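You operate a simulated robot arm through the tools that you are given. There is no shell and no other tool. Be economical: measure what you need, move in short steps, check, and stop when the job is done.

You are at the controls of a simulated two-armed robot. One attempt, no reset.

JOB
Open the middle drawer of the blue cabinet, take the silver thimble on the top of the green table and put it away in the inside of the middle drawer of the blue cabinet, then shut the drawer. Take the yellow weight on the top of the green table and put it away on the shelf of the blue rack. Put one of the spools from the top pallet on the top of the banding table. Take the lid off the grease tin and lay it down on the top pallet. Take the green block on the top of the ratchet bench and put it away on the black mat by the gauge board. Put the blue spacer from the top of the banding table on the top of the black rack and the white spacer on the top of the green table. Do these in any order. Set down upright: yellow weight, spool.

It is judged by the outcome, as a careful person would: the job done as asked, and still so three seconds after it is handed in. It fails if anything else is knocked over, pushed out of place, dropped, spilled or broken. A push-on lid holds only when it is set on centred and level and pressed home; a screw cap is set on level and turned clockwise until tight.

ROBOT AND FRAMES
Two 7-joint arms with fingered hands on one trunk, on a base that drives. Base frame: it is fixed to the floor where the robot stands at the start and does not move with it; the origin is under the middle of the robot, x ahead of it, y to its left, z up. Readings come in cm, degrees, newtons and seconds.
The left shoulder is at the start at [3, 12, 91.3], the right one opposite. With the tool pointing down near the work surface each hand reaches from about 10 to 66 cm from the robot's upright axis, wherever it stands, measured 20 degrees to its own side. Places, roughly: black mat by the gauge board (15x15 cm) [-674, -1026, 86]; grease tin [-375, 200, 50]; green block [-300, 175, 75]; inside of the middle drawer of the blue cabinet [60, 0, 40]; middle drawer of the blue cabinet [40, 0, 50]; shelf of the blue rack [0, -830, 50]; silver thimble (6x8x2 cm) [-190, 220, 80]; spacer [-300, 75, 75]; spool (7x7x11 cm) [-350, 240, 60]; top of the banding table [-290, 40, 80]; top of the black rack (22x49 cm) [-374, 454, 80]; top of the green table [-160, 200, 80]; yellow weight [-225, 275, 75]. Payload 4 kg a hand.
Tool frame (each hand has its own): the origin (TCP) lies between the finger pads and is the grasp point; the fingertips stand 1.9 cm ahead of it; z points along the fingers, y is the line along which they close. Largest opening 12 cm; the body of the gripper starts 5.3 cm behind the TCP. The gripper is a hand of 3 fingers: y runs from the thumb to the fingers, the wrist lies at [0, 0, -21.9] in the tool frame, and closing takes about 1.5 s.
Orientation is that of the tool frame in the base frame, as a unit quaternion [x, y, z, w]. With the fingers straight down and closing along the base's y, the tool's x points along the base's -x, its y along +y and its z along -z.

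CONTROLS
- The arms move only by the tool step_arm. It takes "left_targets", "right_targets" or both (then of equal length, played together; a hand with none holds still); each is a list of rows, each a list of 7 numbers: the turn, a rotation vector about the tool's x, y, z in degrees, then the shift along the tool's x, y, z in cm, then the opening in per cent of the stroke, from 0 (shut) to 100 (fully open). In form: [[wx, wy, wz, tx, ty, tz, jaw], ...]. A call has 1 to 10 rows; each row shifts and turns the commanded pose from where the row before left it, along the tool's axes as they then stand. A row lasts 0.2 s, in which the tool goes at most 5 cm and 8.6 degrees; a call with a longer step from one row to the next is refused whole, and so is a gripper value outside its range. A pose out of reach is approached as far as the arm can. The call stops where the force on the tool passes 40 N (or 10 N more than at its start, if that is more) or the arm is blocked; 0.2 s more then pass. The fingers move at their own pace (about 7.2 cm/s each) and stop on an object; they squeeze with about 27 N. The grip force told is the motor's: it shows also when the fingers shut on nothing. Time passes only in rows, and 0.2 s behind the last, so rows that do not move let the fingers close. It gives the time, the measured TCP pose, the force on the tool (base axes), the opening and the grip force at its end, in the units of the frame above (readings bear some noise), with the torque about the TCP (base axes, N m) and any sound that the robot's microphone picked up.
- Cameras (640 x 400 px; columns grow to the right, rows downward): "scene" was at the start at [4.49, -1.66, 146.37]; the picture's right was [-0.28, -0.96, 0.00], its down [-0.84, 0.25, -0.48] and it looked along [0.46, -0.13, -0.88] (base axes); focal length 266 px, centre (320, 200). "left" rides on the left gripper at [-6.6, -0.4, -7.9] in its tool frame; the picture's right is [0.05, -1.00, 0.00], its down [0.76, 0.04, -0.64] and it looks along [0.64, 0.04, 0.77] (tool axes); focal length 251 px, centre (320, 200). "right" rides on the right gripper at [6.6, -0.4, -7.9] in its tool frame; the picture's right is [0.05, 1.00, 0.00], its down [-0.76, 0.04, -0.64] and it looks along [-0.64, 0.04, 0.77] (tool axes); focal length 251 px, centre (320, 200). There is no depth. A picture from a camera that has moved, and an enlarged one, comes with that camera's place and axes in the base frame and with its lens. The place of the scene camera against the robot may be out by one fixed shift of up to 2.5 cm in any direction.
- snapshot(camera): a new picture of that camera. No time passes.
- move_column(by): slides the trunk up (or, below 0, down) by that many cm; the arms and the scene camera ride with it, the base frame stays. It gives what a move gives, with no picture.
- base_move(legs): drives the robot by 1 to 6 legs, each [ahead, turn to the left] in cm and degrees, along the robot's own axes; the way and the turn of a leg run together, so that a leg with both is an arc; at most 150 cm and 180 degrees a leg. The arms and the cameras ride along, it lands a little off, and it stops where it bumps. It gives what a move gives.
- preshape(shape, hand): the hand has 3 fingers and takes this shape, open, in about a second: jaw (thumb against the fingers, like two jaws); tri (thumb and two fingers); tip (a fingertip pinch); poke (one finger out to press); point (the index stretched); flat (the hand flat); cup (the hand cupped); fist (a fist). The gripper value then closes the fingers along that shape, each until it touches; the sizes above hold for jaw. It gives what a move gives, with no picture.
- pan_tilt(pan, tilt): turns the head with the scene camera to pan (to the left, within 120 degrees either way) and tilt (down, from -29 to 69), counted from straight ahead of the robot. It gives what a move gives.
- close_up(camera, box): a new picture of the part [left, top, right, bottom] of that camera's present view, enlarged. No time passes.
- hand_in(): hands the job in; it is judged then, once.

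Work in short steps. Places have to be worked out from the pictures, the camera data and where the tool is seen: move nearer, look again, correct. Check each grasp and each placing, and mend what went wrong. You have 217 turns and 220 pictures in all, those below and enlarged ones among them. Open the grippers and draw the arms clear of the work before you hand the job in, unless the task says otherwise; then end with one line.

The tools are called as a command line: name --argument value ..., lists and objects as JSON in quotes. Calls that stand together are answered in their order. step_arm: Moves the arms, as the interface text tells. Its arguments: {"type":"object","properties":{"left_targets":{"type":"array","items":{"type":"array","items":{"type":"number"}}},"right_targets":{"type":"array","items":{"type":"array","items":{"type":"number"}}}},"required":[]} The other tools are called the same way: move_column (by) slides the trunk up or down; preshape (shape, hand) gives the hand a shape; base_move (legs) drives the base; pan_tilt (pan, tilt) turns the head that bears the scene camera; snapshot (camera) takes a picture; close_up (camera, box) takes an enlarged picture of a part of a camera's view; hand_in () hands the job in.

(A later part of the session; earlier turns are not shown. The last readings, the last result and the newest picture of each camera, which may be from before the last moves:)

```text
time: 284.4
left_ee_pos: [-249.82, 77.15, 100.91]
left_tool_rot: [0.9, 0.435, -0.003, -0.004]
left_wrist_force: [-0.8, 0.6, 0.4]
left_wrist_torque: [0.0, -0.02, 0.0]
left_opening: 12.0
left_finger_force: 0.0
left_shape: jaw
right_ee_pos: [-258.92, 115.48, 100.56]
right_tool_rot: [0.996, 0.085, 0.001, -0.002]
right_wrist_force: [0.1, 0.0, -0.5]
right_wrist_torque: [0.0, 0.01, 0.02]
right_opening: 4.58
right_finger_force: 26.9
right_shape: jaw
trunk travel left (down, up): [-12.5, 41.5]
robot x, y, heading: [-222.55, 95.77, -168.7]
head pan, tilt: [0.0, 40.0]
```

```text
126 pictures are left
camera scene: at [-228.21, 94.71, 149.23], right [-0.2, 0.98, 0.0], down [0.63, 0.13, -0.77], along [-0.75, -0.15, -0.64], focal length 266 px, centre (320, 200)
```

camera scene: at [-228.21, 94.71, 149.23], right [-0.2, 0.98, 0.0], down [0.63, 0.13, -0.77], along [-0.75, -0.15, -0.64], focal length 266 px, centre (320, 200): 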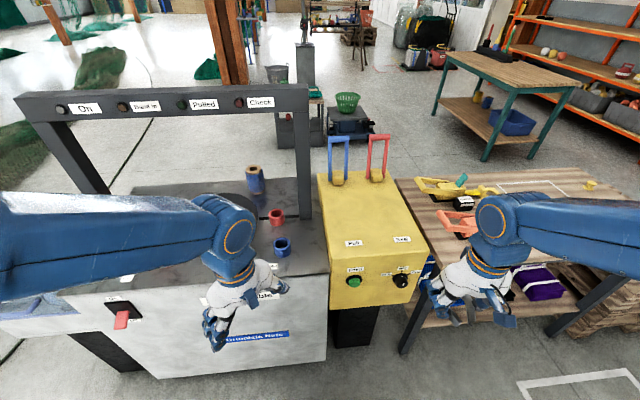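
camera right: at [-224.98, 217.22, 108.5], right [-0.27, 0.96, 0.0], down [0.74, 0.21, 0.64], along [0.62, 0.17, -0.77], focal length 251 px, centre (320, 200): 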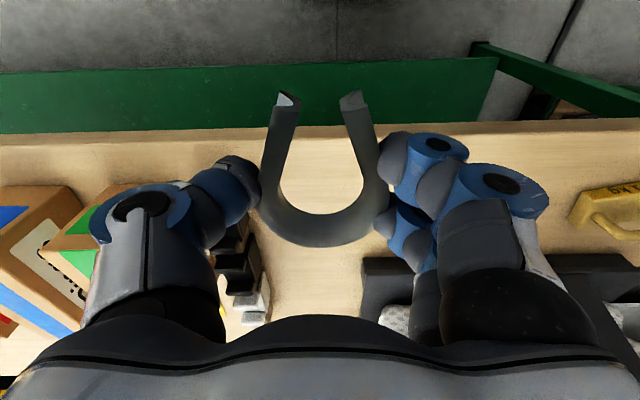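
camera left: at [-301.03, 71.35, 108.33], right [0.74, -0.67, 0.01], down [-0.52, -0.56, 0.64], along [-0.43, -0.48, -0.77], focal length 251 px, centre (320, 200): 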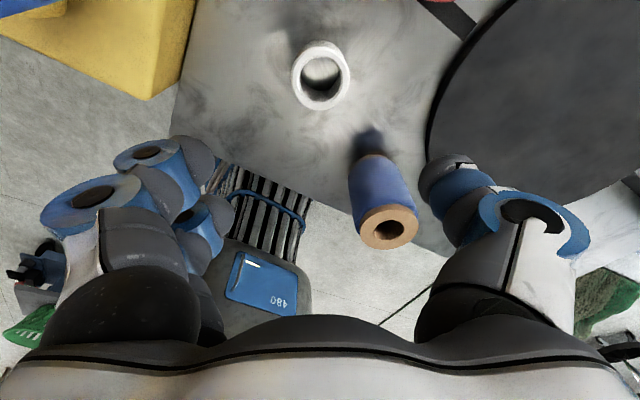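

Blue spacer confirmed at (-280.2, 71.6). Move forward 6 cm and bring the left hand above it.

base_move --legs '[[6, 0]]'

step_arm --left_targets '[[0, 0, 0, -3.15, -2.7, 0, 70], [0, 0, 0, -3.15, -2.7, 0, 70], [0, 0, 0, -3.15, -2.7, 0, 70], [0, 0, 0, -3.15, -2.7, 0, 70], [0, 0, 0, -3.15, -2.7, 0, 70], [0, 0, 0, -3.15, -2.7, 0, 70]]'

snapshot --camera "left"

```text
time: 285.4
left_ee_pos: [-256.06, 75.92, 100.78]
left_tool_rot: [0.9, 0.436, -0.001, -0.003]
left_wrist_force: [-0.2, 1.3, -0.1]
left_wrist_torque: [-0.01, -0.03, -0.01]
left_opening: 12.0
left_finger_force: 0.1
left_shape: jaw
right_ee_pos: [-265.24, 114.23, 100.46]
right_tool_rot: [0.996, 0.085, 0.003, -0.002]
right_wrist_force: [0.4, -1.1, -1.2]
right_wrist_torque: [-0.01, -0.02, -0.02]
right_opening: 4.55
right_finger_force: 27.1
right_shape: jaw
trunk travel left (down, up): [-12.5, 41.5]
robot x, y, heading: [-228.1, 94.79, -168.8]
head pan, tilt: [0.0, 40.0]
```

```text
time: 286.8
left_ee_pos: [-280.34, 71.18, 101.05]
left_tool_rot: [0.9, 0.435, -0.003, -0.003]
left_wrist_force: [-0.7, -0.3, -0.2]
left_wrist_torque: [-0.01, 0.0, 0.02]
left_opening: 8.43
left_finger_force: 0.1
left_shape: jaw
right_ee_pos: [-265.21, 114.27, 100.51]
right_tool_rot: [0.996, 0.084, 0.002, -0.002]
right_wrist_force: [0.3, 0.2, -1.0]
right_wrist_torque: [0.0, -0.03, -0.02]
right_opening: 4.57
right_finger_force: 27.4
right_shape: jaw
trunk travel left (down, up): [-12.5, 41.5]
robot x, y, heading: [-228.05, 94.45, -168.8]
head pan, tilt: [0.0, 40.0]
```

```text
125 pictures are left
camera left: at [-284.65, 66.21, 109.0], right [-0.75, 0.66, 0.01], down [0.51, 0.57, 0.64], along [0.42, 0.48, -0.77], focal length 251 px, centre (320, 200)
```

left: 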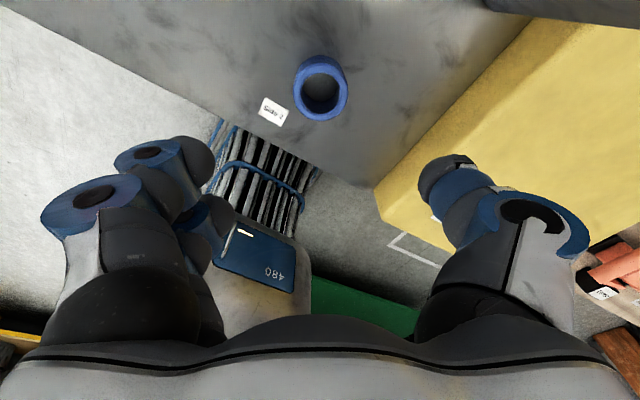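

Ring at (-279.8, 71.9). Rotate the hand 28° so the thumb clears the yellow box, narrow to 7 cm and descend to z≈90.

step_arm --left_targets '[[0, 0, 0, 0.9, 0, 1, 60], [0, 0, -7, 0, 0, 2.5, 60], [0, 0, -7, 0, 0, 2.5, 60], [0, 0, -7, 0, 0, 2.5, 60], [0, 0, -7, 0, 0, 2.5, 60]]'

snapshot --camera "left"

close_up --camera "scene" --box '[200, 150, 400, 310]'

```text
time: 288.0
left_ee_pos: [-279.83, 72.0, 90.04]
left_tool_rot: [0.768, 0.641, -0.002, -0.003]
left_wrist_force: [1.0, 0.8, -0.6]
left_wrist_torque: [-0.01, -0.01, 0.0]
left_opening: 7.25
left_finger_force: 0.1
left_shape: jaw
right_ee_pos: [-264.98, 114.34, 100.62]
right_tool_rot: [0.996, 0.085, 0.001, -0.002]
right_wrist_force: [-0.4, -0.3, -2.3]
right_wrist_torque: [0.02, 0.01, -0.01]
right_opening: 4.54
right_finger_force: 27.1
right_shape: jaw
trunk travel left (down, up): [-12.5, 41.5]
robot x, y, heading: [-227.67, 94.43, -168.6]
head pan, tilt: [0.0, 40.0]
```

```text
124 pictures are left
camera left: at [-281.29, 65.49, 97.95], right [-0.97, 0.23, 0.01], down [0.18, 0.74, 0.64], along [0.14, 0.63, -0.76], focal length 251 px, centre (320, 200)
```

left: 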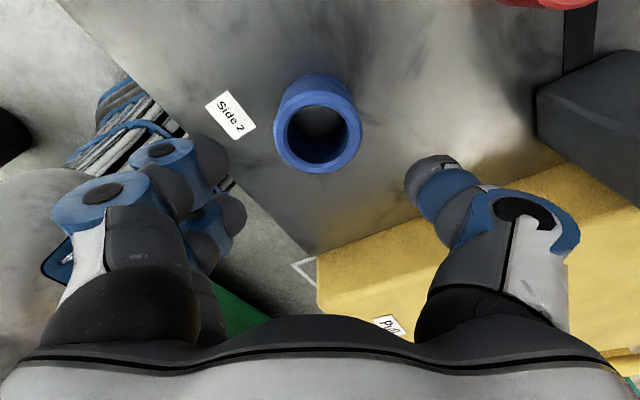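

```text
2.50 times, centred on (300, 230) of scene
camera zoom: at [-234.27, 93.58, 149.22], right [-0.19, 0.98, 0.0], down [0.63, 0.13, -0.77], along [-0.75, -0.15, -0.64], focal length 665 px, centre (370, 125)
```

zoom: 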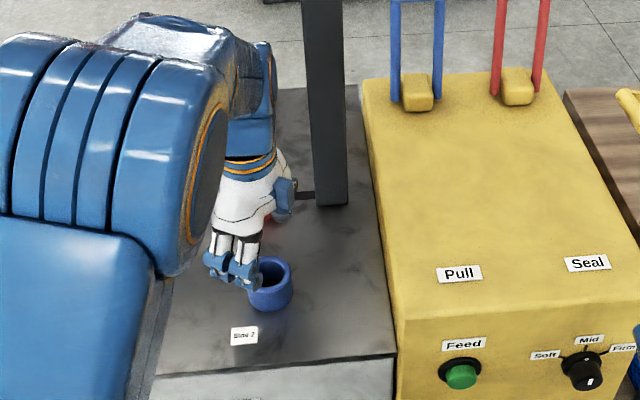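

Aligned. Descend to 82.8 and close, then lift.

step_arm --left_targets '[[0, 0, 0, 0.5, 0, 2.5, 60], [0, 0, 0, 0, 0, 2.5, 60], [0, 0, 0, 0, 0, 2.2, 60], [0, 0, 0, 0, 0, 0, 0], [0, 0, 0, 0, 0, 0, 0], [0, 0, 0, 0, 0, 0, 0], [0, 0, 0, 0, 0, 0, 0], [0, 0, 0, 0, 0, -1, 0], [0, 0, 0, 0, 0, -3, 0]]'

snapshot --camera "left"

```text
time: 290.0
left_ee_pos: [-279.66, 72.52, 86.9]
left_tool_rot: [0.769, 0.64, -0.003, -0.004]
left_wrist_force: [0.2, 0.9, -0.7]
left_wrist_torque: [0.02, 0.04, 0.0]
left_opening: 4.35
left_finger_force: 27.1
left_shape: jaw
right_ee_pos: [-264.99, 114.28, 100.63]
right_tool_rot: [0.996, 0.084, 0.0, -0.002]
right_wrist_force: [0.4, 0.0, -0.2]
right_wrist_torque: [0.03, 0.01, 0.0]
right_opening: 4.59
right_finger_force: 26.4
right_shape: jaw
trunk travel left (down, up): [-12.5, 41.5]
robot x, y, heading: [-227.85, 94.91, -168.6]
head pan, tilt: [0.0, 40.0]
```

```text
122 pictures are left
camera left: at [-281.12, 65.99, 94.78], right [-0.97, 0.23, 0.01], down [0.18, 0.74, 0.64], along [0.14, 0.63, -0.76], focal length 251 px, centre (320, 200)
```

left: 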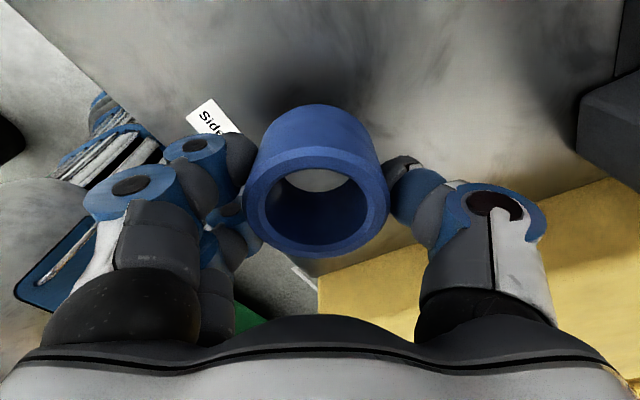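

Blue spacer gripped. Lift, retract and square the left hand.

step_arm --left_targets '[[0, 0, 0, 0, 0, -4.5, 0], [0, 0, 0, 0, 0, -4.5, 0], [0, 0, 0, 0, 0, -4.5, 0], [0, 0, 7, 1.6, 4.4, 0, 0], [0, 0, 7, 1.2, 4.6, 0, 0], [0, 0, 7, 0.6, 4.7, 0, 0], [0, 0, 7, 0, 4.6, 0, 0]]'

snapshot --camera "scene"

```text
time: 291.6
left_ee_pos: [-261.81, 69.13, 100.23]
left_tool_rot: [0.901, 0.434, -0.003, -0.003]
left_wrist_force: [0.2, -0.3, -0.3]
left_wrist_torque: [0.02, 0.0, -0.03]
left_opening: 4.33
left_finger_force: 26.7
left_shape: jaw
right_ee_pos: [-264.87, 114.14, 100.58]
right_tool_rot: [0.996, 0.085, 0.001, -0.002]
right_wrist_force: [-0.2, -0.3, -0.9]
right_wrist_torque: [0.02, 0.03, 0.0]
right_opening: 4.54
right_finger_force: 27.7
right_shape: jaw
trunk travel left (down, up): [-12.5, 41.5]
robot x, y, heading: [-227.92, 95.08, -169.1]
head pan, tilt: [0.0, 40.0]
```

```text
121 pictures are left
camera scene: at [-234.11, 93.46, 149.23], right [-0.2, 0.98, 0.0], down [0.63, 0.13, -0.77], along [-0.75, -0.15, -0.64], focal length 266 px, centre (320, 200)
```

scene: 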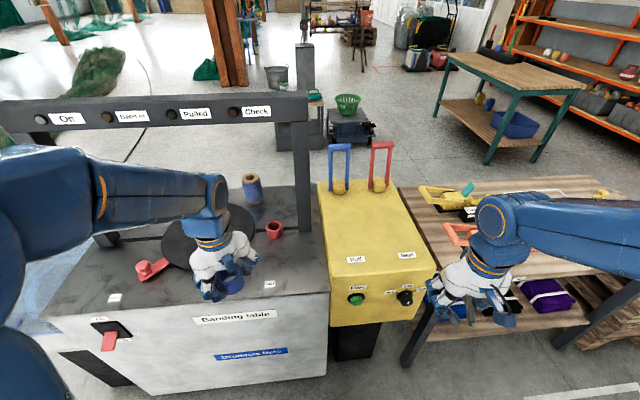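

Head for the cabinet: turn left and drive south-east past the bin.

base_move --legs '[[-6, 0], [0, 32]]'

base_move --legs '[[0, 32]]'

base_move --legs '[[0, 32], [65, 0]]'

base_move --legs '[[0, 32]]'

base_move --legs '[[0, 26]]'

```text
time: 294.1
left_ee_pos: [-237.25, 56.5, 100.3]
left_tool_rot: [0.746, 0.666, -0.005, -0.001]
left_wrist_force: [0.2, -0.5, -0.4]
left_wrist_torque: [-0.03, 0.05, 0.01]
left_opening: 4.32
left_finger_force: 26.7
left_shape: jaw
right_ee_pos: [-263.63, 93.03, 100.43]
right_tool_rot: [0.935, 0.354, 0.0, -0.002]
right_wrist_force: [-0.5, 0.0, -1.1]
right_wrist_torque: [0.02, 0.02, 0.0]
right_opening: 4.56
right_finger_force: 27.0
right_shape: jaw
trunk travel left (down, up): [-12.5, 41.5]
robot x, y, heading: [-224.09, 98.38, -136.4]
head pan, tilt: [0.0, 40.0]
```

```text
time: 296.1
left_ee_pos: [-212.88, 55.79, 100.3]
left_tool_rot: [0.532, 0.847, -0.004, -0.001]
left_wrist_force: [-0.3, 0.4, -1.3]
left_wrist_torque: [-0.02, -0.03, 0.03]
left_opening: 4.29
left_finger_force: 26.6
left_shape: jaw
right_ee_pos: [-254.87, 72.61, 100.57]
right_tool_rot: [0.799, 0.601, 0.0, -0.001]
right_wrist_force: [0.3, 1.3, -0.6]
right_wrist_torque: [-0.03, -0.03, 0.0]
right_opening: 4.57
right_finger_force: 26.3
right_shape: jaw
trunk travel left (down, up): [-12.5, 41.5]
robot x, y, heading: [-227.77, 99.17, -103.8]
head pan, tilt: [0.0, 40.0]
```

```text
time: 301.3
left_ee_pos: [-172.36, 7.97, 100.22]
left_tool_rot: [0.279, 0.96, -0.003, 0.0]
left_wrist_force: [0.5, 0.3, -0.2]
left_wrist_torque: [0.0, 0.0, 0.01]
left_opening: 4.31
left_finger_force: 26.6
left_shape: jaw
right_ee_pos: [-216.76, 0.24, 100.57]
right_tool_rot: [0.605, 0.796, -0.001, -0.002]
right_wrist_force: [0.3, 0.3, -0.7]
right_wrist_torque: [-0.02, 0.05, 0.0]
right_opening: 4.55
right_finger_force: 27.1
right_shape: jaw
trunk travel left (down, up): [-12.5, 41.5]
robot x, y, heading: [-207.64, 37.08, -72.1]
head pan, tilt: [0.0, 40.0]
```

```text
time: 303.2
left_ee_pos: [-162.3, 31.4, 100.38]
left_tool_rot: [0.004, 1.0, -0.004, 0.0]
left_wrist_force: [-1.5, 0.4, -0.9]
left_wrist_torque: [0.01, 0.03, 0.01]
left_opening: 4.27
left_finger_force: 27.2
left_shape: jaw
right_ee_pos: [-195.91, 1.14, 100.48]
right_tool_rot: [0.362, 0.932, -0.001, -0.002]
right_wrist_force: [-0.1, -0.3, -0.5]
right_wrist_torque: [-0.01, -0.01, 0.0]
right_opening: 4.56
right_finger_force: 26.8
right_shape: jaw
trunk travel left (down, up): [-12.5, 41.5]
robot x, y, heading: [-209.83, 34.62, -39.6]
head pan, tilt: [0.0, 40.0]
```

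```text
time: 304.9
left_ee_pos: [-165.34, 52.45, 100.17]
left_tool_rot: [-0.221, 0.975, -0.003, 0.001]
left_wrist_force: [0.7, 0.2, -0.5]
left_wrist_torque: [-0.02, 0.0, 0.01]
left_opening: 4.27
left_finger_force: 27.0
left_shape: jaw
right_ee_pos: [-182.38, 10.71, 100.52]
right_tool_rot: [0.143, 0.99, -0.002, -0.003]
right_wrist_force: [0.0, -0.7, -0.7]
right_wrist_torque: [-0.02, 0.02, 0.0]
right_opening: 4.54
right_finger_force: 27.1
right_shape: jaw
trunk travel left (down, up): [-12.5, 41.5]
robot x, y, heading: [-210.03, 32.03, -13.8]
head pan, tilt: [0.0, 40.0]
```

Drive 150 cm toward the cabinet and turn to face it.

base_move --legs '[[100, 0], [45, 0], [0, 28]]'

pan_tilt --pan 0 --tilt 50

snapshot --camera "scene"

```text
time: 313.8
left_ee_pos: [-39.02, 36.54, 100.24]
left_tool_rot: [-0.446, 0.895, -0.003, 0.003]
left_wrist_force: [1.0, -0.1, -0.1]
left_wrist_torque: [-0.01, 0.0, 0.01]
left_opening: 4.28
left_finger_force: 26.9
left_shape: jaw
right_ee_pos: [-35.03, -8.52, 100.52]
right_tool_rot: [-0.096, 0.995, -0.002, -0.001]
right_wrist_force: [-0.1, -0.5, -0.7]
right_wrist_torque: [-0.03, -0.01, 0.01]
right_opening: 4.53
right_finger_force: 26.9
right_shape: jaw
trunk travel left (down, up): [-12.5, 41.5]
robot x, y, heading: [-68.62, -4.7, 13.9]
head pan, tilt: [0.0, 40.0]
```

```text
time: 314.6
left_ee_pos: [-39.08, 36.47, 100.22]
left_tool_rot: [-0.446, 0.895, -0.003, 0.002]
left_wrist_force: [0.2, -0.4, 0.1]
left_wrist_torque: [0.0, -0.04, -0.01]
left_opening: 4.23
left_finger_force: 27.1
left_shape: jaw
right_ee_pos: [-34.84, -8.55, 100.48]
right_tool_rot: [-0.095, 0.995, -0.001, -0.001]
right_wrist_force: [-1.1, 0.5, -0.5]
right_wrist_torque: [0.0, 0.01, -0.02]
right_opening: 4.55
right_finger_force: 27.3
right_shape: jaw
trunk travel left (down, up): [-12.5, 41.5]
robot x, y, heading: [-68.8, -5.03, 13.7]
head pan, tilt: [0.0, 50.0]
```

```text
120 pictures are left
camera scene: at [-62.89, -3.51, 147.81], right [0.24, -0.97, 0.0], down [-0.74, -0.18, -0.64], along [0.62, 0.15, -0.77], focal length 266 px, centre (320, 200)
```

scene: 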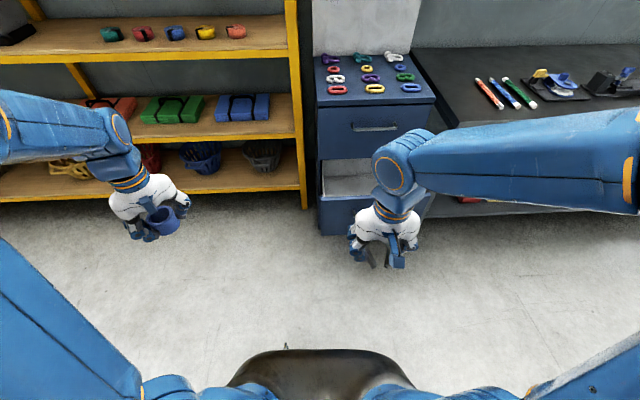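

The drawer is still open and square ahead. Drive forward 33 cm and look down at it.

base_move --legs '[[33, 0]]'

pan_tilt --pan -18 --tilt 60

snapshot --camera "scene"

```text
time: 316.7
left_ee_pos: [-6.7, 44.42, 100.15]
left_tool_rot: [-0.446, 0.895, -0.003, 0.002]
left_wrist_force: [-0.6, 0.0, -0.8]
left_wrist_torque: [-0.01, 0.02, -0.01]
left_opening: 4.26
left_finger_force: 27.4
left_shape: jaw
right_ee_pos: [-2.61, -0.43, 100.49]
right_tool_rot: [-0.096, 0.995, -0.002, -0.002]
right_wrist_force: [-0.7, 0.5, -1.3]
right_wrist_torque: [0.0, 0.02, -0.02]
right_opening: 4.52
right_finger_force: 27.1
right_shape: jaw
trunk travel left (down, up): [-12.5, 41.5]
robot x, y, heading: [-36.11, 2.6, 14.1]
head pan, tilt: [0.0, 50.0]
```

```text
time: 317.6
left_ee_pos: [-6.85, 44.43, 100.24]
left_tool_rot: [-0.447, 0.895, -0.002, 0.002]
left_wrist_force: [0.5, 0.7, -0.3]
left_wrist_torque: [-0.02, -0.03, 0.0]
left_opening: 4.25
left_finger_force: 27.7
left_shape: jaw
right_ee_pos: [-2.63, -0.58, 100.5]
right_tool_rot: [-0.096, 0.995, -0.002, -0.002]
right_wrist_force: [0.4, 0.3, -0.7]
right_wrist_torque: [0.0, 0.0, 0.02]
right_opening: 4.53
right_finger_force: 26.7
right_shape: jaw
trunk travel left (down, up): [-12.5, 41.5]
robot x, y, heading: [-36.47, 3.08, 14.0]
head pan, tilt: [-18.0, 60.0]
```

```text
119 pictures are left
camera scene: at [-31.42, 2.19, 146.55], right [-0.07, -1.0, 0.0], down [-0.86, 0.06, -0.5], along [0.5, -0.04, -0.87], focal length 266 px, centre (320, 200)
```

scene: 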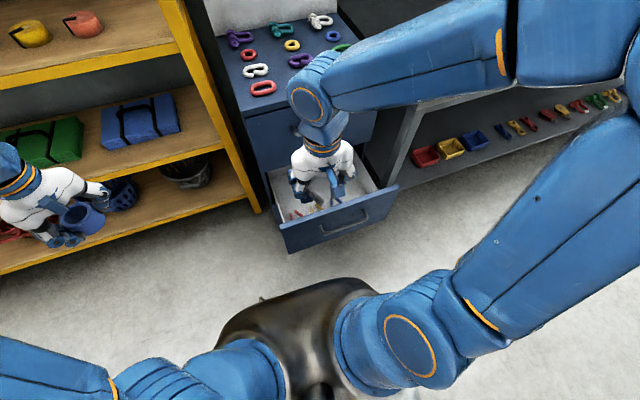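

The hand hides the drawer; check with the right hand camera and a close-up.

snapshot --camera "right"

close_up --camera "scene" --box '[230, 140, 420, 270]'

```text
118 pictures are left
camera right: at [-9.03, -2.09, 108.45], right [-0.24, 0.97, 0.0], down [0.74, 0.19, 0.64], along [0.62, 0.15, -0.77], focal length 251 px, centre (320, 200)
```

right: 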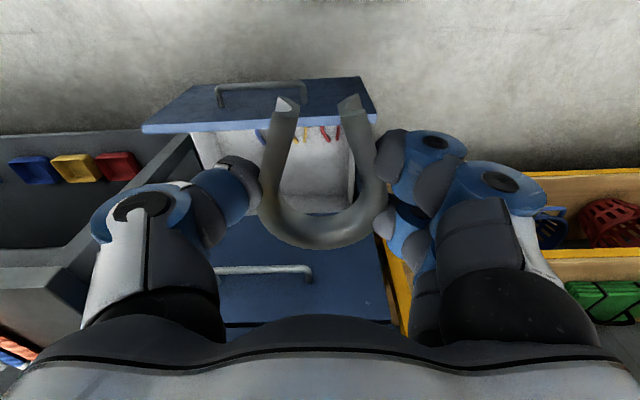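

```text
3.08 times, centred on (325, 205) of scene
camera zoom: at [-31.42, 2.19, 146.55], right [-0.07, -1.0, 0.0], down [-0.86, 0.06, -0.5], along [0.5, -0.04, -0.87], focal length 818 px, centre (305, 185)
```

zoom: 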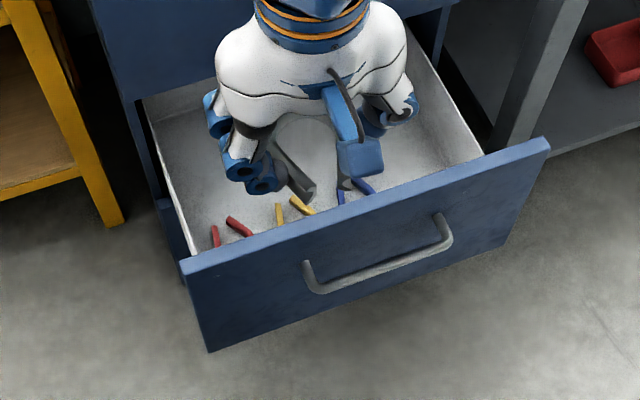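

Free space is in the back half of the opened part; target (29.5, -5). Move forward 6 cm and bring the thimble over it.

base_move --legs '[[6, 0]]'

step_arm --right_targets '[[0, 0, 0, -4.1, -1.8, 0, 0], [0, 0, 0, -4.1, -1.8, 0, 0], [0, 0, 0, -4.1, -1.8, 0, 0], [0, 0, 0, -4.1, -1.8, 0, 0], [0, 0, 0, -4.1, -1.8, 0, 0], [0, 0, 0, -4.1, -1.8, 0, 0]]'

snapshot --camera "right"

snapshot --camera "scene"

```text
time: 318.5
left_ee_pos: [-0.64, 46.01, 100.14]
left_tool_rot: [-0.446, 0.895, -0.002, 0.001]
left_wrist_force: [-0.7, 0.0, -1.4]
left_wrist_torque: [0.02, 0.04, -0.02]
left_opening: 4.25
left_finger_force: 26.8
left_shape: jaw
right_ee_pos: [3.48, 0.93, 100.58]
right_tool_rot: [-0.097, 0.995, -0.002, -0.002]
right_wrist_force: [1.0, -0.5, -0.4]
right_wrist_torque: [-0.03, 0.02, 0.0]
right_opening: 4.53
right_finger_force: 27.3
right_shape: jaw
trunk travel left (down, up): [-12.5, 41.5]
robot x, y, heading: [-30.51, 4.36, 13.7]
head pan, tilt: [-18.0, 60.0]
```

```text
time: 319.9
left_ee_pos: [-0.79, 45.84, 100.15]
left_tool_rot: [-0.447, 0.895, -0.003, 0.003]
left_wrist_force: [-0.2, -0.7, -1.1]
left_wrist_torque: [0.0, 0.05, -0.04]
left_opening: 4.27
left_finger_force: 26.4
left_shape: jaw
right_ee_pos: [29.58, -5.07, 100.34]
right_tool_rot: [-0.097, 0.995, -0.002, -0.004]
right_wrist_force: [0.5, -0.2, -1.2]
right_wrist_torque: [0.0, -0.01, 0.02]
right_opening: 4.54
right_finger_force: 27.4
right_shape: jaw
trunk travel left (down, up): [-12.5, 41.5]
robot x, y, heading: [-30.47, 4.49, 14.0]
head pan, tilt: [-18.0, 60.0]
```

```text
116 pictures are left
camera right: at [23.14, -6.62, 108.28], right [-0.25, 0.97, 0.0], down [0.75, 0.19, 0.64], along [0.62, 0.15, -0.77], focal length 251 px, centre (320, 200)
```

right: 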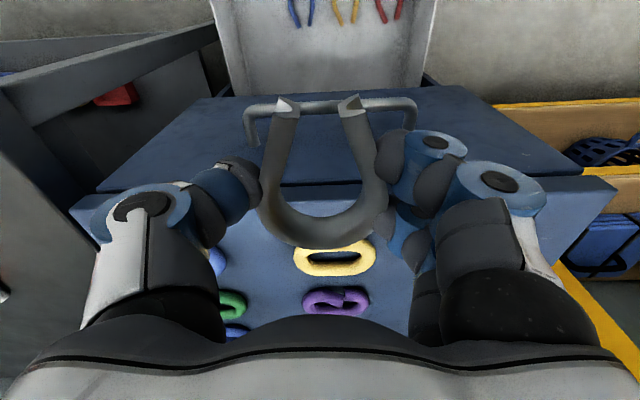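

```text
115 pictures are left
camera scene: at [-25.42, 3.62, 146.54], right [-0.07, -1.0, 0.0], down [-0.86, 0.06, -0.5], along [0.5, -0.04, -0.87], focal length 266 px, centre (320, 200)
```

scene: 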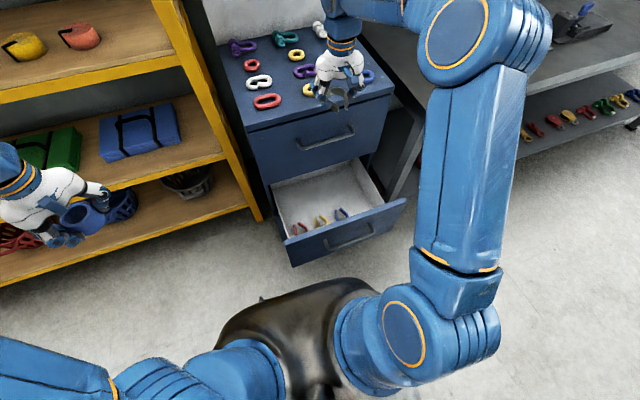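

The top drawer's handle would be in the way of a straight descent there. I'll back off 4 cm, tilt the hand 20°, and lower the trunk.

step_arm --right_targets '[[0, -5, 0, 1.2, 0.3, 0, 0], [0, -5, 0, 1.2, 0.3, 0, 0], [0, -5, 0, 1.2, 0.3, 0, 0], [0, -5, 0, 1.2, 0.3, 0, 0]]'

move_column --by -12

snapshot --camera "right"

```text
time: 320.9
left_ee_pos: [-0.88, 46.01, 100.28]
left_tool_rot: [-0.447, 0.895, -0.004, 0.003]
left_wrist_force: [-0.2, -0.3, 0.1]
left_wrist_torque: [0.01, 0.0, 0.02]
left_opening: 4.23
left_finger_force: 26.8
left_shape: jaw
right_ee_pos: [24.54, -4.74, 99.94]
right_tool_rot: [-0.094, 0.981, 0.015, 0.172]
right_wrist_force: [0.7, -0.6, -1.7]
right_wrist_torque: [0.01, 0.02, 0.03]
right_opening: 4.51
right_finger_force: 27.1
right_shape: jaw
trunk travel left (down, up): [-12.5, 41.5]
robot x, y, heading: [-30.45, 4.63, 13.9]
head pan, tilt: [-18.0, 60.0]
```

```text
time: 322.4
left_ee_pos: [-0.88, 45.92, 88.23]
left_tool_rot: [-0.446, 0.895, -0.003, 0.003]
left_wrist_force: [0.2, 0.0, -0.1]
left_wrist_torque: [0.02, 0.0, 0.0]
left_opening: 4.27
left_finger_force: 27.2
left_shape: jaw
right_ee_pos: [24.57, -4.75, 87.81]
right_tool_rot: [-0.095, 0.98, 0.015, 0.172]
right_wrist_force: [0.1, 0.1, -1.1]
right_wrist_torque: [0.01, 0.03, 0.02]
right_opening: 4.51
right_finger_force: 26.7
right_shape: jaw
trunk travel left (down, up): [-0.5, 53.5]
robot x, y, heading: [-30.42, 4.51, 14.0]
head pan, tilt: [-18.0, 60.0]
```

```text
114 pictures are left
camera right: at [15.89, -6.74, 93.06], right [-0.24, 0.97, -0.02], down [0.48, 0.14, 0.86], along [0.84, 0.2, -0.5], focal length 251 px, centre (320, 200)
```

right: 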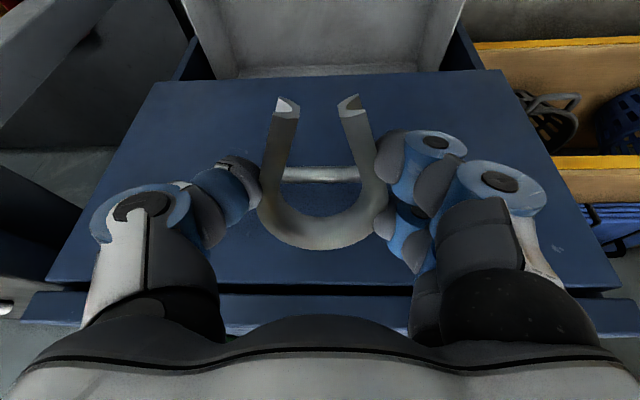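

Position is right. Descend vertically to z≈61 and check.

step_arm --right_targets '[[0, 0, 0, 1.54, 0, 4.23, 0], [0, 0, 0, 1.54, 0, 4.23, 0], [0, 0, 0, 1.54, 0, 4.23, 0], [0, 0, 0, 1.54, 0, 4.23, 0], [0, 0, 0, 1.54, 0, 4.23, 0], [0, 0, 0, 1.54, 0, 4.23, 0]]'

snapshot --camera "right"

snapshot --camera "scene"

```text
time: 323.8
left_ee_pos: [-0.78, 45.96, 88.21]
left_tool_rot: [-0.447, 0.895, -0.003, 0.002]
left_wrist_force: [0.9, -0.6, 0.4]
left_wrist_torque: [0.0, -0.02, -0.01]
left_opening: 4.25
left_finger_force: 27.0
left_shape: jaw
right_ee_pos: [24.65, -4.82, 60.97]
right_tool_rot: [-0.096, 0.981, 0.014, 0.171]
right_wrist_force: [0.8, -0.1, -1.5]
right_wrist_torque: [0.0, 0.05, 0.01]
right_opening: 4.52
right_finger_force: 27.2
right_shape: jaw
trunk travel left (down, up): [-0.5, 53.5]
robot x, y, heading: [-30.63, 4.44, 13.8]
head pan, tilt: [-18.0, 60.0]
```

```text
113 pictures are left
camera right: at [15.82, -6.87, 66.08], right [-0.24, 0.97, -0.02], down [0.48, 0.14, 0.86], along [0.84, 0.2, -0.5], focal length 251 px, centre (320, 200)
```

right: 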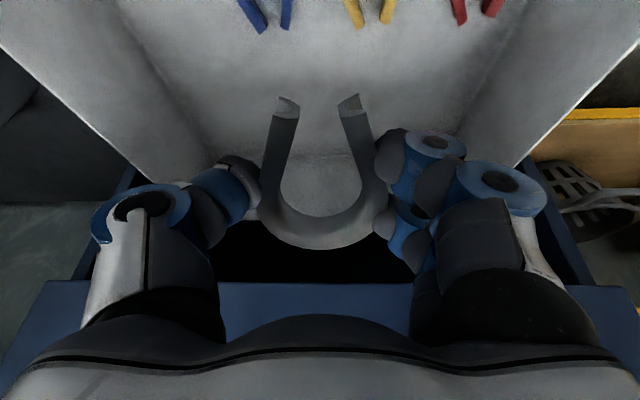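

```text
112 pictures are left
camera scene: at [-25.5, 3.64, 134.54], right [-0.07, -1.0, 0.0], down [-0.86, 0.06, -0.5], along [0.5, -0.04, -0.87], focal length 266 px, centre (320, 200)
```

scene: 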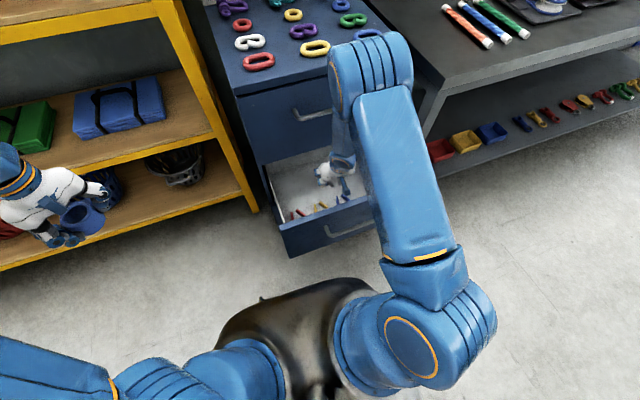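

Plenty of free floor behind the shackles. Move forward and down toward the back part, then lower until contact.

step_arm --right_targets '[[0, 0, 0, -1.15, 0.1, 2.55, 0], [0, 0, 0, -1.15, 0.1, 2.55, 0], [0, 0, 0, -1.15, 0.1, 2.55, 0], [0, 0, 0, -1.15, 0, 2.55, 0], [0, 0, 0, 0.34, 0, 0.94, 0], [0, 0, 0, 0.34, 0, 0.94, 0]]'

snapshot --camera "right"

```text
time: 325.2
left_ee_pos: [-0.94, 45.92, 88.27]
left_tool_rot: [-0.446, 0.895, -0.003, 0.002]
left_wrist_force: [0.8, -0.4, -0.9]
left_wrist_torque: [0.0, 0.0, 0.0]
left_opening: 4.25
left_finger_force: 27.0
left_shape: jaw
right_ee_pos: [32.1, -3.05, 50.85]
right_tool_rot: [-0.095, 0.98, 0.015, 0.171]
right_wrist_force: [0.1, -0.4, -0.4]
right_wrist_torque: [-0.03, 0.03, 0.0]
right_opening: 4.52
right_finger_force: 26.9
right_shape: jaw
trunk travel left (down, up): [-0.5, 53.5]
robot x, y, heading: [-30.95, 4.51, 13.7]
head pan, tilt: [-18.0, 60.0]
```

```text
111 pictures are left
camera right: at [23.4, -5.09, 55.92], right [-0.24, 0.97, -0.02], down [0.48, 0.14, 0.86], along [0.84, 0.2, -0.5], focal length 251 px, centre (320, 200)
```

right: 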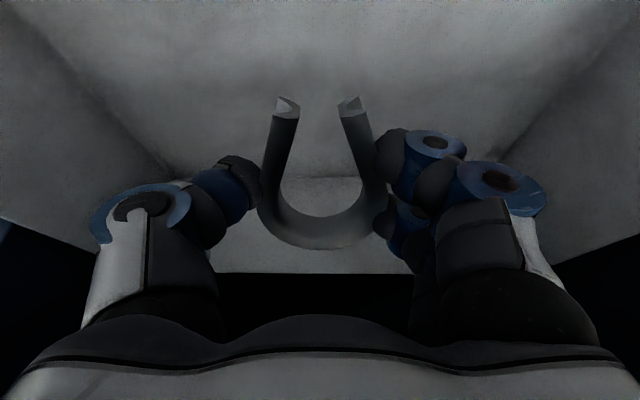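

Clear beneath. Continue down in 0.8 cm steps until contact.

step_arm --right_targets '[[0, 0, 0, 0.28, 0, 0.75, 0], [0, 0, 0, 0.28, 0, 0.75, 0], [0, 0, 0, 0.28, 0, 0.75, 0], [0, 0, 0, 0.28, 0, 0.75, 0], [0, 0, 0, 0.28, 0, 0.75, 0], [0, 0, 0, 0.28, 0, 0.75, 0], [0, 0, 0, 0.28, 0, 0.75, 0], [0, 0, 0, 0.28, 0, 0.75, 0]]'

snapshot --camera "right"

```text
time: 327.0
left_ee_pos: [-0.83, 45.96, 88.14]
left_tool_rot: [-0.446, 0.895, -0.003, 0.002]
left_wrist_force: [-0.9, 0.6, 0.0]
left_wrist_torque: [0.02, 0.03, 0.05]
left_opening: 4.27
left_finger_force: 27.4
left_shape: jaw
right_ee_pos: [32.0, -3.04, 44.55]
right_tool_rot: [-0.095, 0.981, 0.015, 0.171]
right_wrist_force: [0.0, 0.0, -0.6]
right_wrist_torque: [0.01, 0.07, 0.0]
right_opening: 4.52
right_finger_force: 26.8
right_shape: jaw
trunk travel left (down, up): [-0.5, 53.5]
robot x, y, heading: [-30.65, 4.8, 13.6]
head pan, tilt: [-18.0, 60.0]
```

```text
110 pictures are left
camera right: at [23.37, -5.16, 49.6], right [-0.24, 0.97, -0.02], down [0.48, 0.14, 0.86], along [0.84, 0.2, -0.5], focal length 251 px, centre (320, 200)
```

right: 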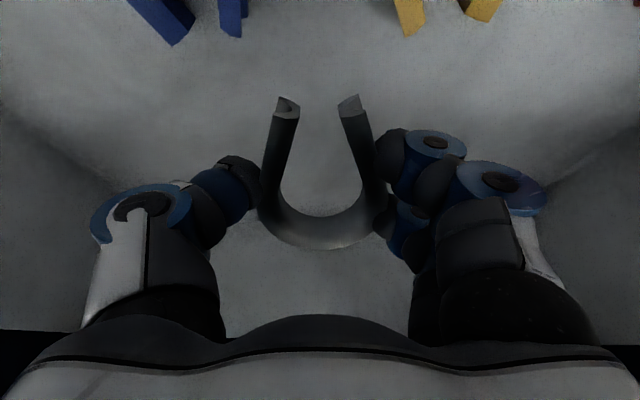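

Still no contact; continue lower.

step_arm --right_targets '[[0, 0, 0, 0.24, 0, 0.66, 0], [0, 0, 0, 0.24, 0, 0.66, 0], [0, 0, 0, 0.24, 0, 0.66, 0], [0, 0, 0, 0.24, 0, 0.66, 0], [0, 0, 0, 0.24, 0, 0.66, 0], [0, 0, 0, 0.24, 0, 0.66, 0], [0, 0, 0, 0.24, 0, 0.66, 0]]'

snapshot --camera "right"

```text
time: 328.6
left_ee_pos: [-0.9, 45.95, 88.28]
left_tool_rot: [-0.446, 0.895, -0.003, 0.002]
left_wrist_force: [0.1, -0.2, -0.7]
left_wrist_torque: [0.01, 0.0, -0.02]
left_opening: 4.24
left_finger_force: 27.0
left_shape: jaw
right_ee_pos: [32.1, -3.09, 39.76]
right_tool_rot: [-0.095, 0.98, 0.015, 0.173]
right_wrist_force: [0.9, 0.3, 8.0]
right_wrist_torque: [0.07, 0.22, 0.0]
right_opening: 4.61
right_finger_force: 27.0
right_shape: jaw
trunk travel left (down, up): [-0.5, 53.5]
robot x, y, heading: [-30.41, 4.44, 14.3]
head pan, tilt: [-18.0, 60.0]
```

```text
109 pictures are left
camera right: at [23.43, -5.12, 44.82], right [-0.24, 0.97, -0.02], down [0.48, 0.14, 0.87], along [0.84, 0.2, -0.5], focal length 251 px, centre (320, 200)
```

right: 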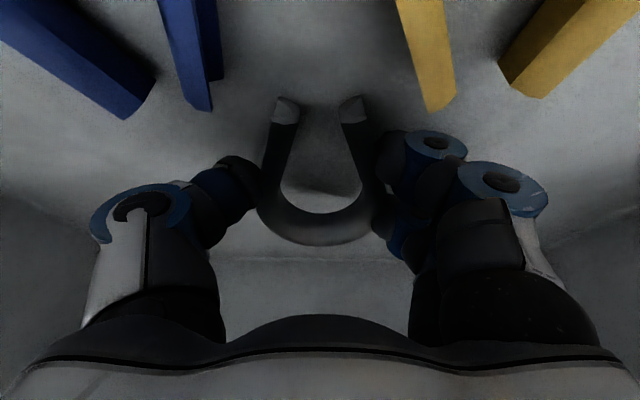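

Touching the floor (8 N). Open, then rise back along the same path.

step_arm --right_targets '[[0, 0, 0, 0, 0, 0, 55], [0, 0, 0, 0, 0, 0, 70], [0, 0, 0, 0, 0, 0, 70], [0, 0, 0, -0.68, 0, -1.88, 70], [0, 0, 0, -1.37, 0, -3.76, 70], [0, 0, 0, -1.37, 0, -3.76, 70]]'

snapshot --camera "right"

```text
time: 330.0
left_ee_pos: [-0.87, 45.95, 88.24]
left_tool_rot: [-0.446, 0.895, -0.004, 0.003]
left_wrist_force: [-0.6, 0.2, 0.6]
left_wrist_torque: [-0.02, -0.01, 0.0]
left_opening: 4.21
left_finger_force: 26.7
left_shape: jaw
right_ee_pos: [31.98, -3.01, 49.4]
right_tool_rot: [-0.095, 0.98, 0.015, 0.172]
right_wrist_force: [0.0, -0.2, 0.9]
right_wrist_torque: [0.0, -0.02, 0.03]
right_opening: 8.34
right_finger_force: 0.1
right_shape: jaw
trunk travel left (down, up): [-0.5, 53.5]
robot x, y, heading: [-30.47, 4.23, 13.7]
head pan, tilt: [-18.0, 60.0]
```

```text
108 pictures are left
camera right: at [23.31, -5.08, 54.65], right [-0.24, 0.97, -0.02], down [0.48, 0.14, 0.86], along [0.84, 0.2, -0.5], focal length 251 px, centre (320, 200)
```

right: 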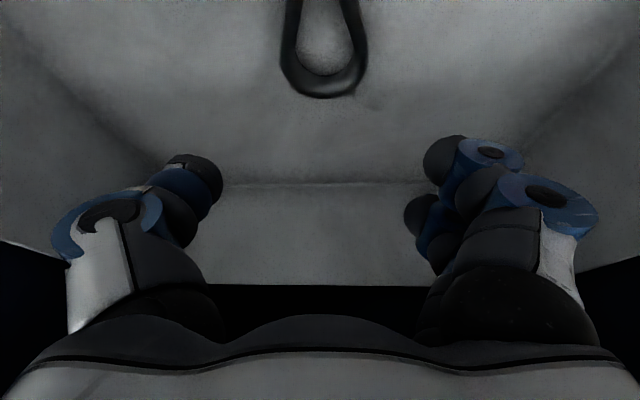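

Thimble lies in the drawer. Withdraw the hand back and up.

step_arm --right_targets '[[0, 0, 0, 1.03, 0, -3.03, 70], [0, 0, 0, 1.03, 0, -3.03, 70], [0, 0, 0, 1.03, 0, -3.03, 70], [0, 0, 0, 1.03, 0, -3.03, 70], [0, 0, 0, -1.54, 0, -4.23, 70], [0, 0, 0, -1.54, 0, -4.23, 70], [0, 0, 0, -1.54, 0, -4.23, 70], [0, 0, 0, -1.0, 0, -2.8, 70]]'

snapshot --camera "scene"

snapshot --camera "right"

```text
time: 331.8
left_ee_pos: [-0.76, 45.87, 88.22]
left_tool_rot: [-0.445, 0.895, -0.004, 0.003]
left_wrist_force: [-0.6, -0.5, -1.8]
left_wrist_torque: [0.03, -0.01, -0.02]
left_opening: 4.2
left_finger_force: 26.8
left_shape: jaw
right_ee_pos: [24.4, -4.47, 76.12]
right_tool_rot: [-0.096, 0.98, 0.015, 0.171]
right_wrist_force: [0.3, 0.1, 0.1]
right_wrist_torque: [0.02, 0.0, -0.01]
right_opening: 8.35
right_finger_force: 0.1
right_shape: jaw
trunk travel left (down, up): [-0.5, 53.5]
robot x, y, heading: [-30.72, 4.32, 13.8]
head pan, tilt: [-18.0, 60.0]
```

```text
107 pictures are left
camera scene: at [-25.59, 3.61, 134.55], right [-0.07, -1.0, 0.0], down [-0.86, 0.06, -0.5], along [0.5, -0.04, -0.87], focal length 266 px, centre (320, 200)
```

scene: 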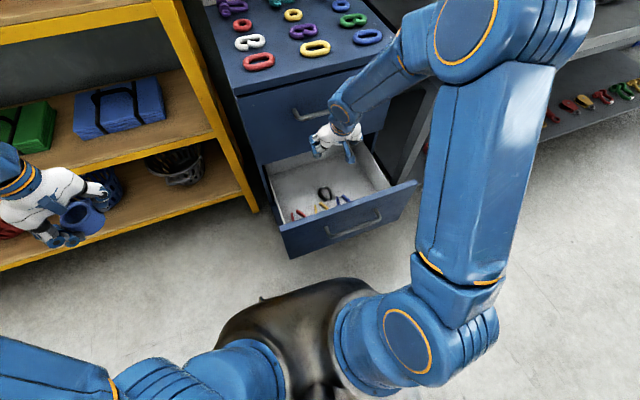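

```text
106 pictures are left
camera right: at [15.63, -6.48, 81.29], right [-0.24, 0.97, -0.02], down [0.48, 0.14, 0.86], along [0.84, 0.2, -0.5], focal length 251 px, centre (320, 200)
```

right: 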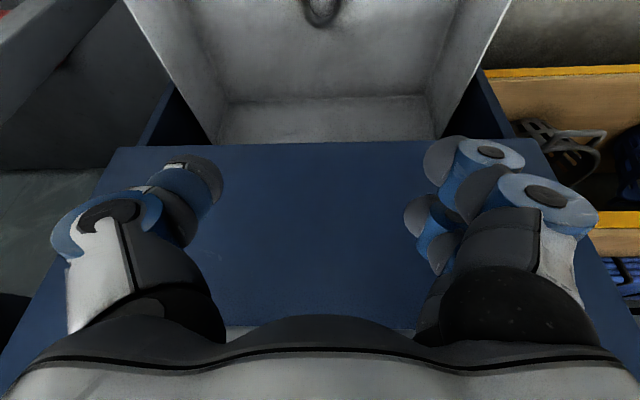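

Thimble is inside. To shut the drawer I'll back off, turn the hand horizontal as before, grip the handle, and push it home.

base_move --legs '[[-22, 0]]'

step_arm --right_targets '[[0, -8.6, 0, 0.9, 0, 0, 100], [0, -8.6, 0, 0.9, 0, 0, 100], [0, -8.6, 0, 0.9, 0, 0, 100], [0, -8.6, 0, 0.9, 0, 0, 100], [0, -8.6, 0, 0.9, 0, 0, 100], [0, -8.6, 0, 0.9, 0, 0, 100], [0, -8.6, 0, 0.9, 0, 0, 100], [0, -8.6, 0, 0.9, 0, 0, 100]]'

step_arm --right_targets '[[0, 0, 8.5, 0, 0, -0.5, 100], [0, 0, 8.5, 0, 0, -0.5, 100], [0, 0, 8.5, 0, 0, -0.5, 100], [0, 0, 8.5, 0, 0, -0.5, 100], [0, 0, 8.5, 0, 0, -0.5, 100], [0, 0, 8.5, 0, 0, 0, 100], [0, 0, 8.5, 0, 0, 0, 100], [0, 0, 8.5, 0, 0, 0, 100], [0, 0, 8.5, 0, 0, 0, 100], [0, 0, 8.5, 0, 0, 0, 100]]'

snapshot --camera "scene"

snapshot --camera "right"

```text
time: 333.5
left_ee_pos: [-22.61, 40.54, 88.21]
left_tool_rot: [-0.447, 0.894, -0.004, 0.004]
left_wrist_force: [0.1, -0.9, 0.0]
left_wrist_torque: [0.0, -0.02, 0.0]
left_opening: 4.25
left_finger_force: 27.0
left_shape: jaw
right_ee_pos: [2.62, -9.69, 76.08]
right_tool_rot: [-0.096, 0.981, 0.016, 0.171]
right_wrist_force: [-0.1, -0.2, -0.5]
right_wrist_torque: [0.01, 0.03, 0.03]
right_opening: 8.36
right_finger_force: 0.0
right_shape: jaw
trunk travel left (down, up): [-0.5, 53.5]
robot x, y, heading: [-52.18, -0.97, 13.9]
head pan, tilt: [-18.0, 60.0]
```

```text
time: 335.3
left_ee_pos: [-22.56, 40.49, 88.2]
left_tool_rot: [-0.447, 0.895, -0.003, 0.001]
left_wrist_force: [1.3, -1.1, 0.3]
left_wrist_torque: [0.0, 0.0, 0.01]
left_opening: 4.25
left_finger_force: 27.3
left_shape: jaw
right_ee_pos: [-1.65, -10.6, 70.93]
right_tool_rot: [-0.071, 0.712, 0.066, 0.695]
right_wrist_force: [-0.3, 0.3, 0.2]
right_wrist_torque: [0.0, 0.0, -0.01]
right_opening: 11.98
right_finger_force: 0.0
right_shape: jaw
trunk travel left (down, up): [-0.5, 53.5]
robot x, y, heading: [-51.89, -0.87, 13.9]
head pan, tilt: [-18.0, 60.0]
```

```text
time: 337.5
left_ee_pos: [-22.43, 40.51, 88.16]
left_tool_rot: [-0.446, 0.895, -0.003, 0.003]
left_wrist_force: [0.0, -0.2, -0.1]
left_wrist_torque: [-0.02, 0.02, 0.01]
left_opening: 4.24
left_finger_force: 27.2
left_shape: jaw
right_ee_pos: [-4.05, -11.05, 70.88]
right_tool_rot: [0.43, 0.572, 0.519, 0.467]
right_wrist_force: [0.4, 0.6, 0.0]
right_wrist_torque: [-0.02, 0.0, 0.01]
right_opening: 12.01
right_finger_force: 0.1
right_shape: jaw
trunk travel left (down, up): [-0.5, 53.5]
robot x, y, heading: [-52.04, -1.16, 14.2]
head pan, tilt: [-18.0, 60.0]
```

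```text
105 pictures are left
camera scene: at [-47.21, -1.69, 134.55], right [-0.07, -1.0, 0.0], down [-0.86, 0.06, -0.5], along [0.5, -0.04, -0.87], focal length 266 px, centre (320, 200)
```

scene: 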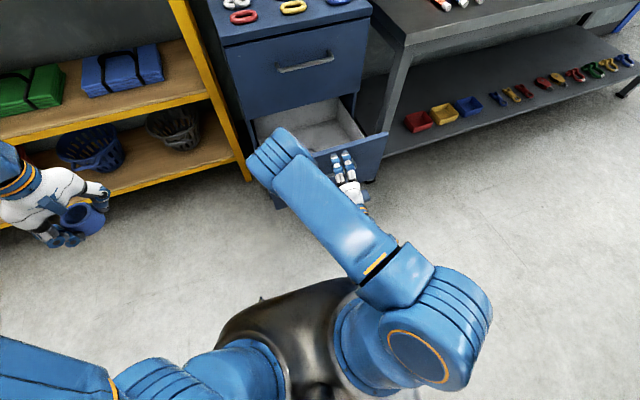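

```text
104 pictures are left
camera right: at [-13.08, -6.1, 70.18], right [0.0, 0.14, 0.99], down [-0.48, -0.87, 0.12], along [0.88, -0.48, 0.07], focal length 251 px, centre (320, 200)
```

right: 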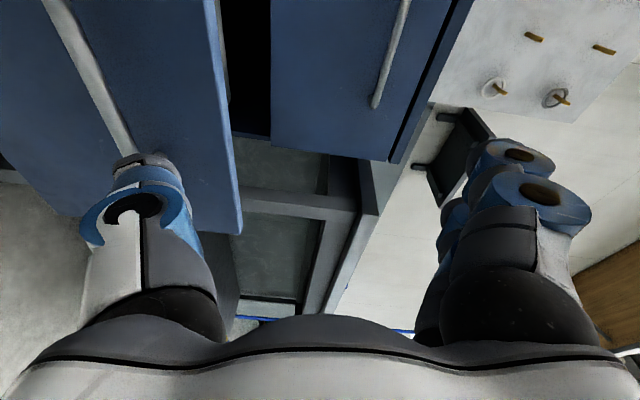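

Now lower 17 cm to the handle height and shift slightly right.

step_arm --right_targets '[[0, 0, 5, -0.6, -4.2, 0, 100], [0, 0, 0, -0.6, -4.3, 0, 100], [0, 0, 0, -0.6, -4.3, 0, 100], [0, 0, 0, -0.5, -4.3, 0, 100], [0, 0, 0, 0, 0, 3, 100], [0, 0, 0, 0, 0, 3, 100]]'

snapshot --camera "right"

close_up --camera "scene" --box '[230, 80, 430, 220]'

```text
time: 338.9
left_ee_pos: [-22.6, 40.67, 88.18]
left_tool_rot: [-0.448, 0.894, -0.003, 0.002]
left_wrist_force: [-0.6, -0.4, -0.6]
left_wrist_torque: [0.01, 0.01, -0.03]
left_opening: 4.25
left_finger_force: 27.1
left_shape: jaw
right_ee_pos: [2.04, -12.61, 53.64]
right_tool_rot: [0.454, 0.553, 0.538, 0.445]
right_wrist_force: [0.1, 0.3, 0.2]
right_wrist_torque: [0.01, 0.02, 0.02]
right_opening: 11.98
right_finger_force: 0.1
right_shape: jaw
trunk travel left (down, up): [-0.5, 53.5]
robot x, y, heading: [-51.94, -0.89, 14.0]
head pan, tilt: [-18.0, 60.0]
```

```text
103 pictures are left
camera right: at [-7.0, -7.68, 53.5], right [0.01, 0.06, 1.0], down [-0.48, -0.87, 0.06], along [0.88, -0.48, 0.02], focal length 251 px, centre (320, 200)
```

right: 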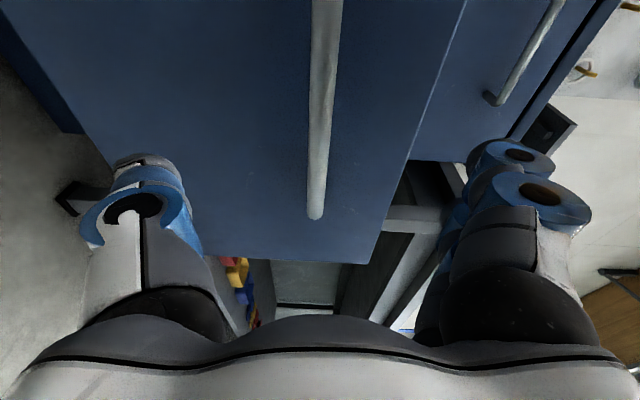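

```text
2.86 times, centred on (330, 150) of scene
camera zoom: at [-47.2, -1.69, 134.55], right [-0.07, -1.0, 0.0], down [-0.86, 0.06, -0.5], along [0.5, -0.04, -0.87], focal length 760 px, centre (291, 343)
```

zoom: 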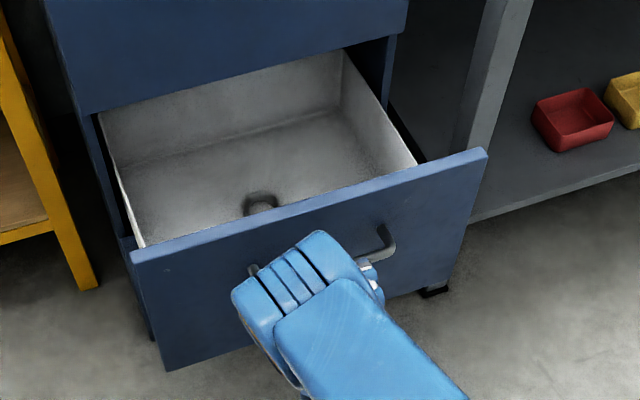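

Handle centred. Advance 7 cm and close on it.

step_arm --right_targets '[[0, 0, 0, 0, 0, 2.5, 100], [0, 0, 0, 0, 0, 2.5, 100], [0, 0, 0, 0, 0, 2, 100], [0, 0, 0, 0, 0, 0, 0], [0, 0, 0, 0, 0, 0, 0], [0, 0, 0, 0, 0, 0, 0], [0, 0, 0, 0, 0, 0, 0], [0, 0, 0, 0, 0, 0, 0]]'

snapshot --camera "right"

```text
time: 340.7
left_ee_pos: [-22.51, 40.52, 88.2]
left_tool_rot: [-0.447, 0.895, -0.003, 0.003]
left_wrist_force: [1.1, -0.4, -0.3]
left_wrist_torque: [0.0, 0.04, 0.06]
left_opening: 4.25
left_finger_force: 26.7
left_shape: jaw
right_ee_pos: [9.0, -11.31, 53.6]
right_tool_rot: [0.453, 0.553, 0.539, 0.446]
right_wrist_force: [0.4, -1.5, 1.7]
right_wrist_torque: [-0.02, 0.05, 0.05]
right_opening: 0.35
right_finger_force: 27.1
right_shape: jaw
trunk travel left (down, up): [-0.5, 53.5]
robot x, y, heading: [-52.33, -1.16, 13.8]
head pan, tilt: [-18.0, 60.0]
```

```text
101 pictures are left
camera right: at [-0.11, -6.29, 53.4], right [0.01, 0.06, 1.0], down [-0.48, -0.87, 0.06], along [0.88, -0.48, 0.02], focal length 251 px, centre (320, 200)
```

right: 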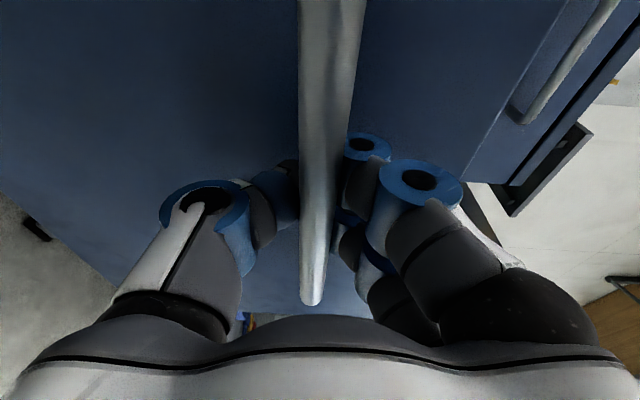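

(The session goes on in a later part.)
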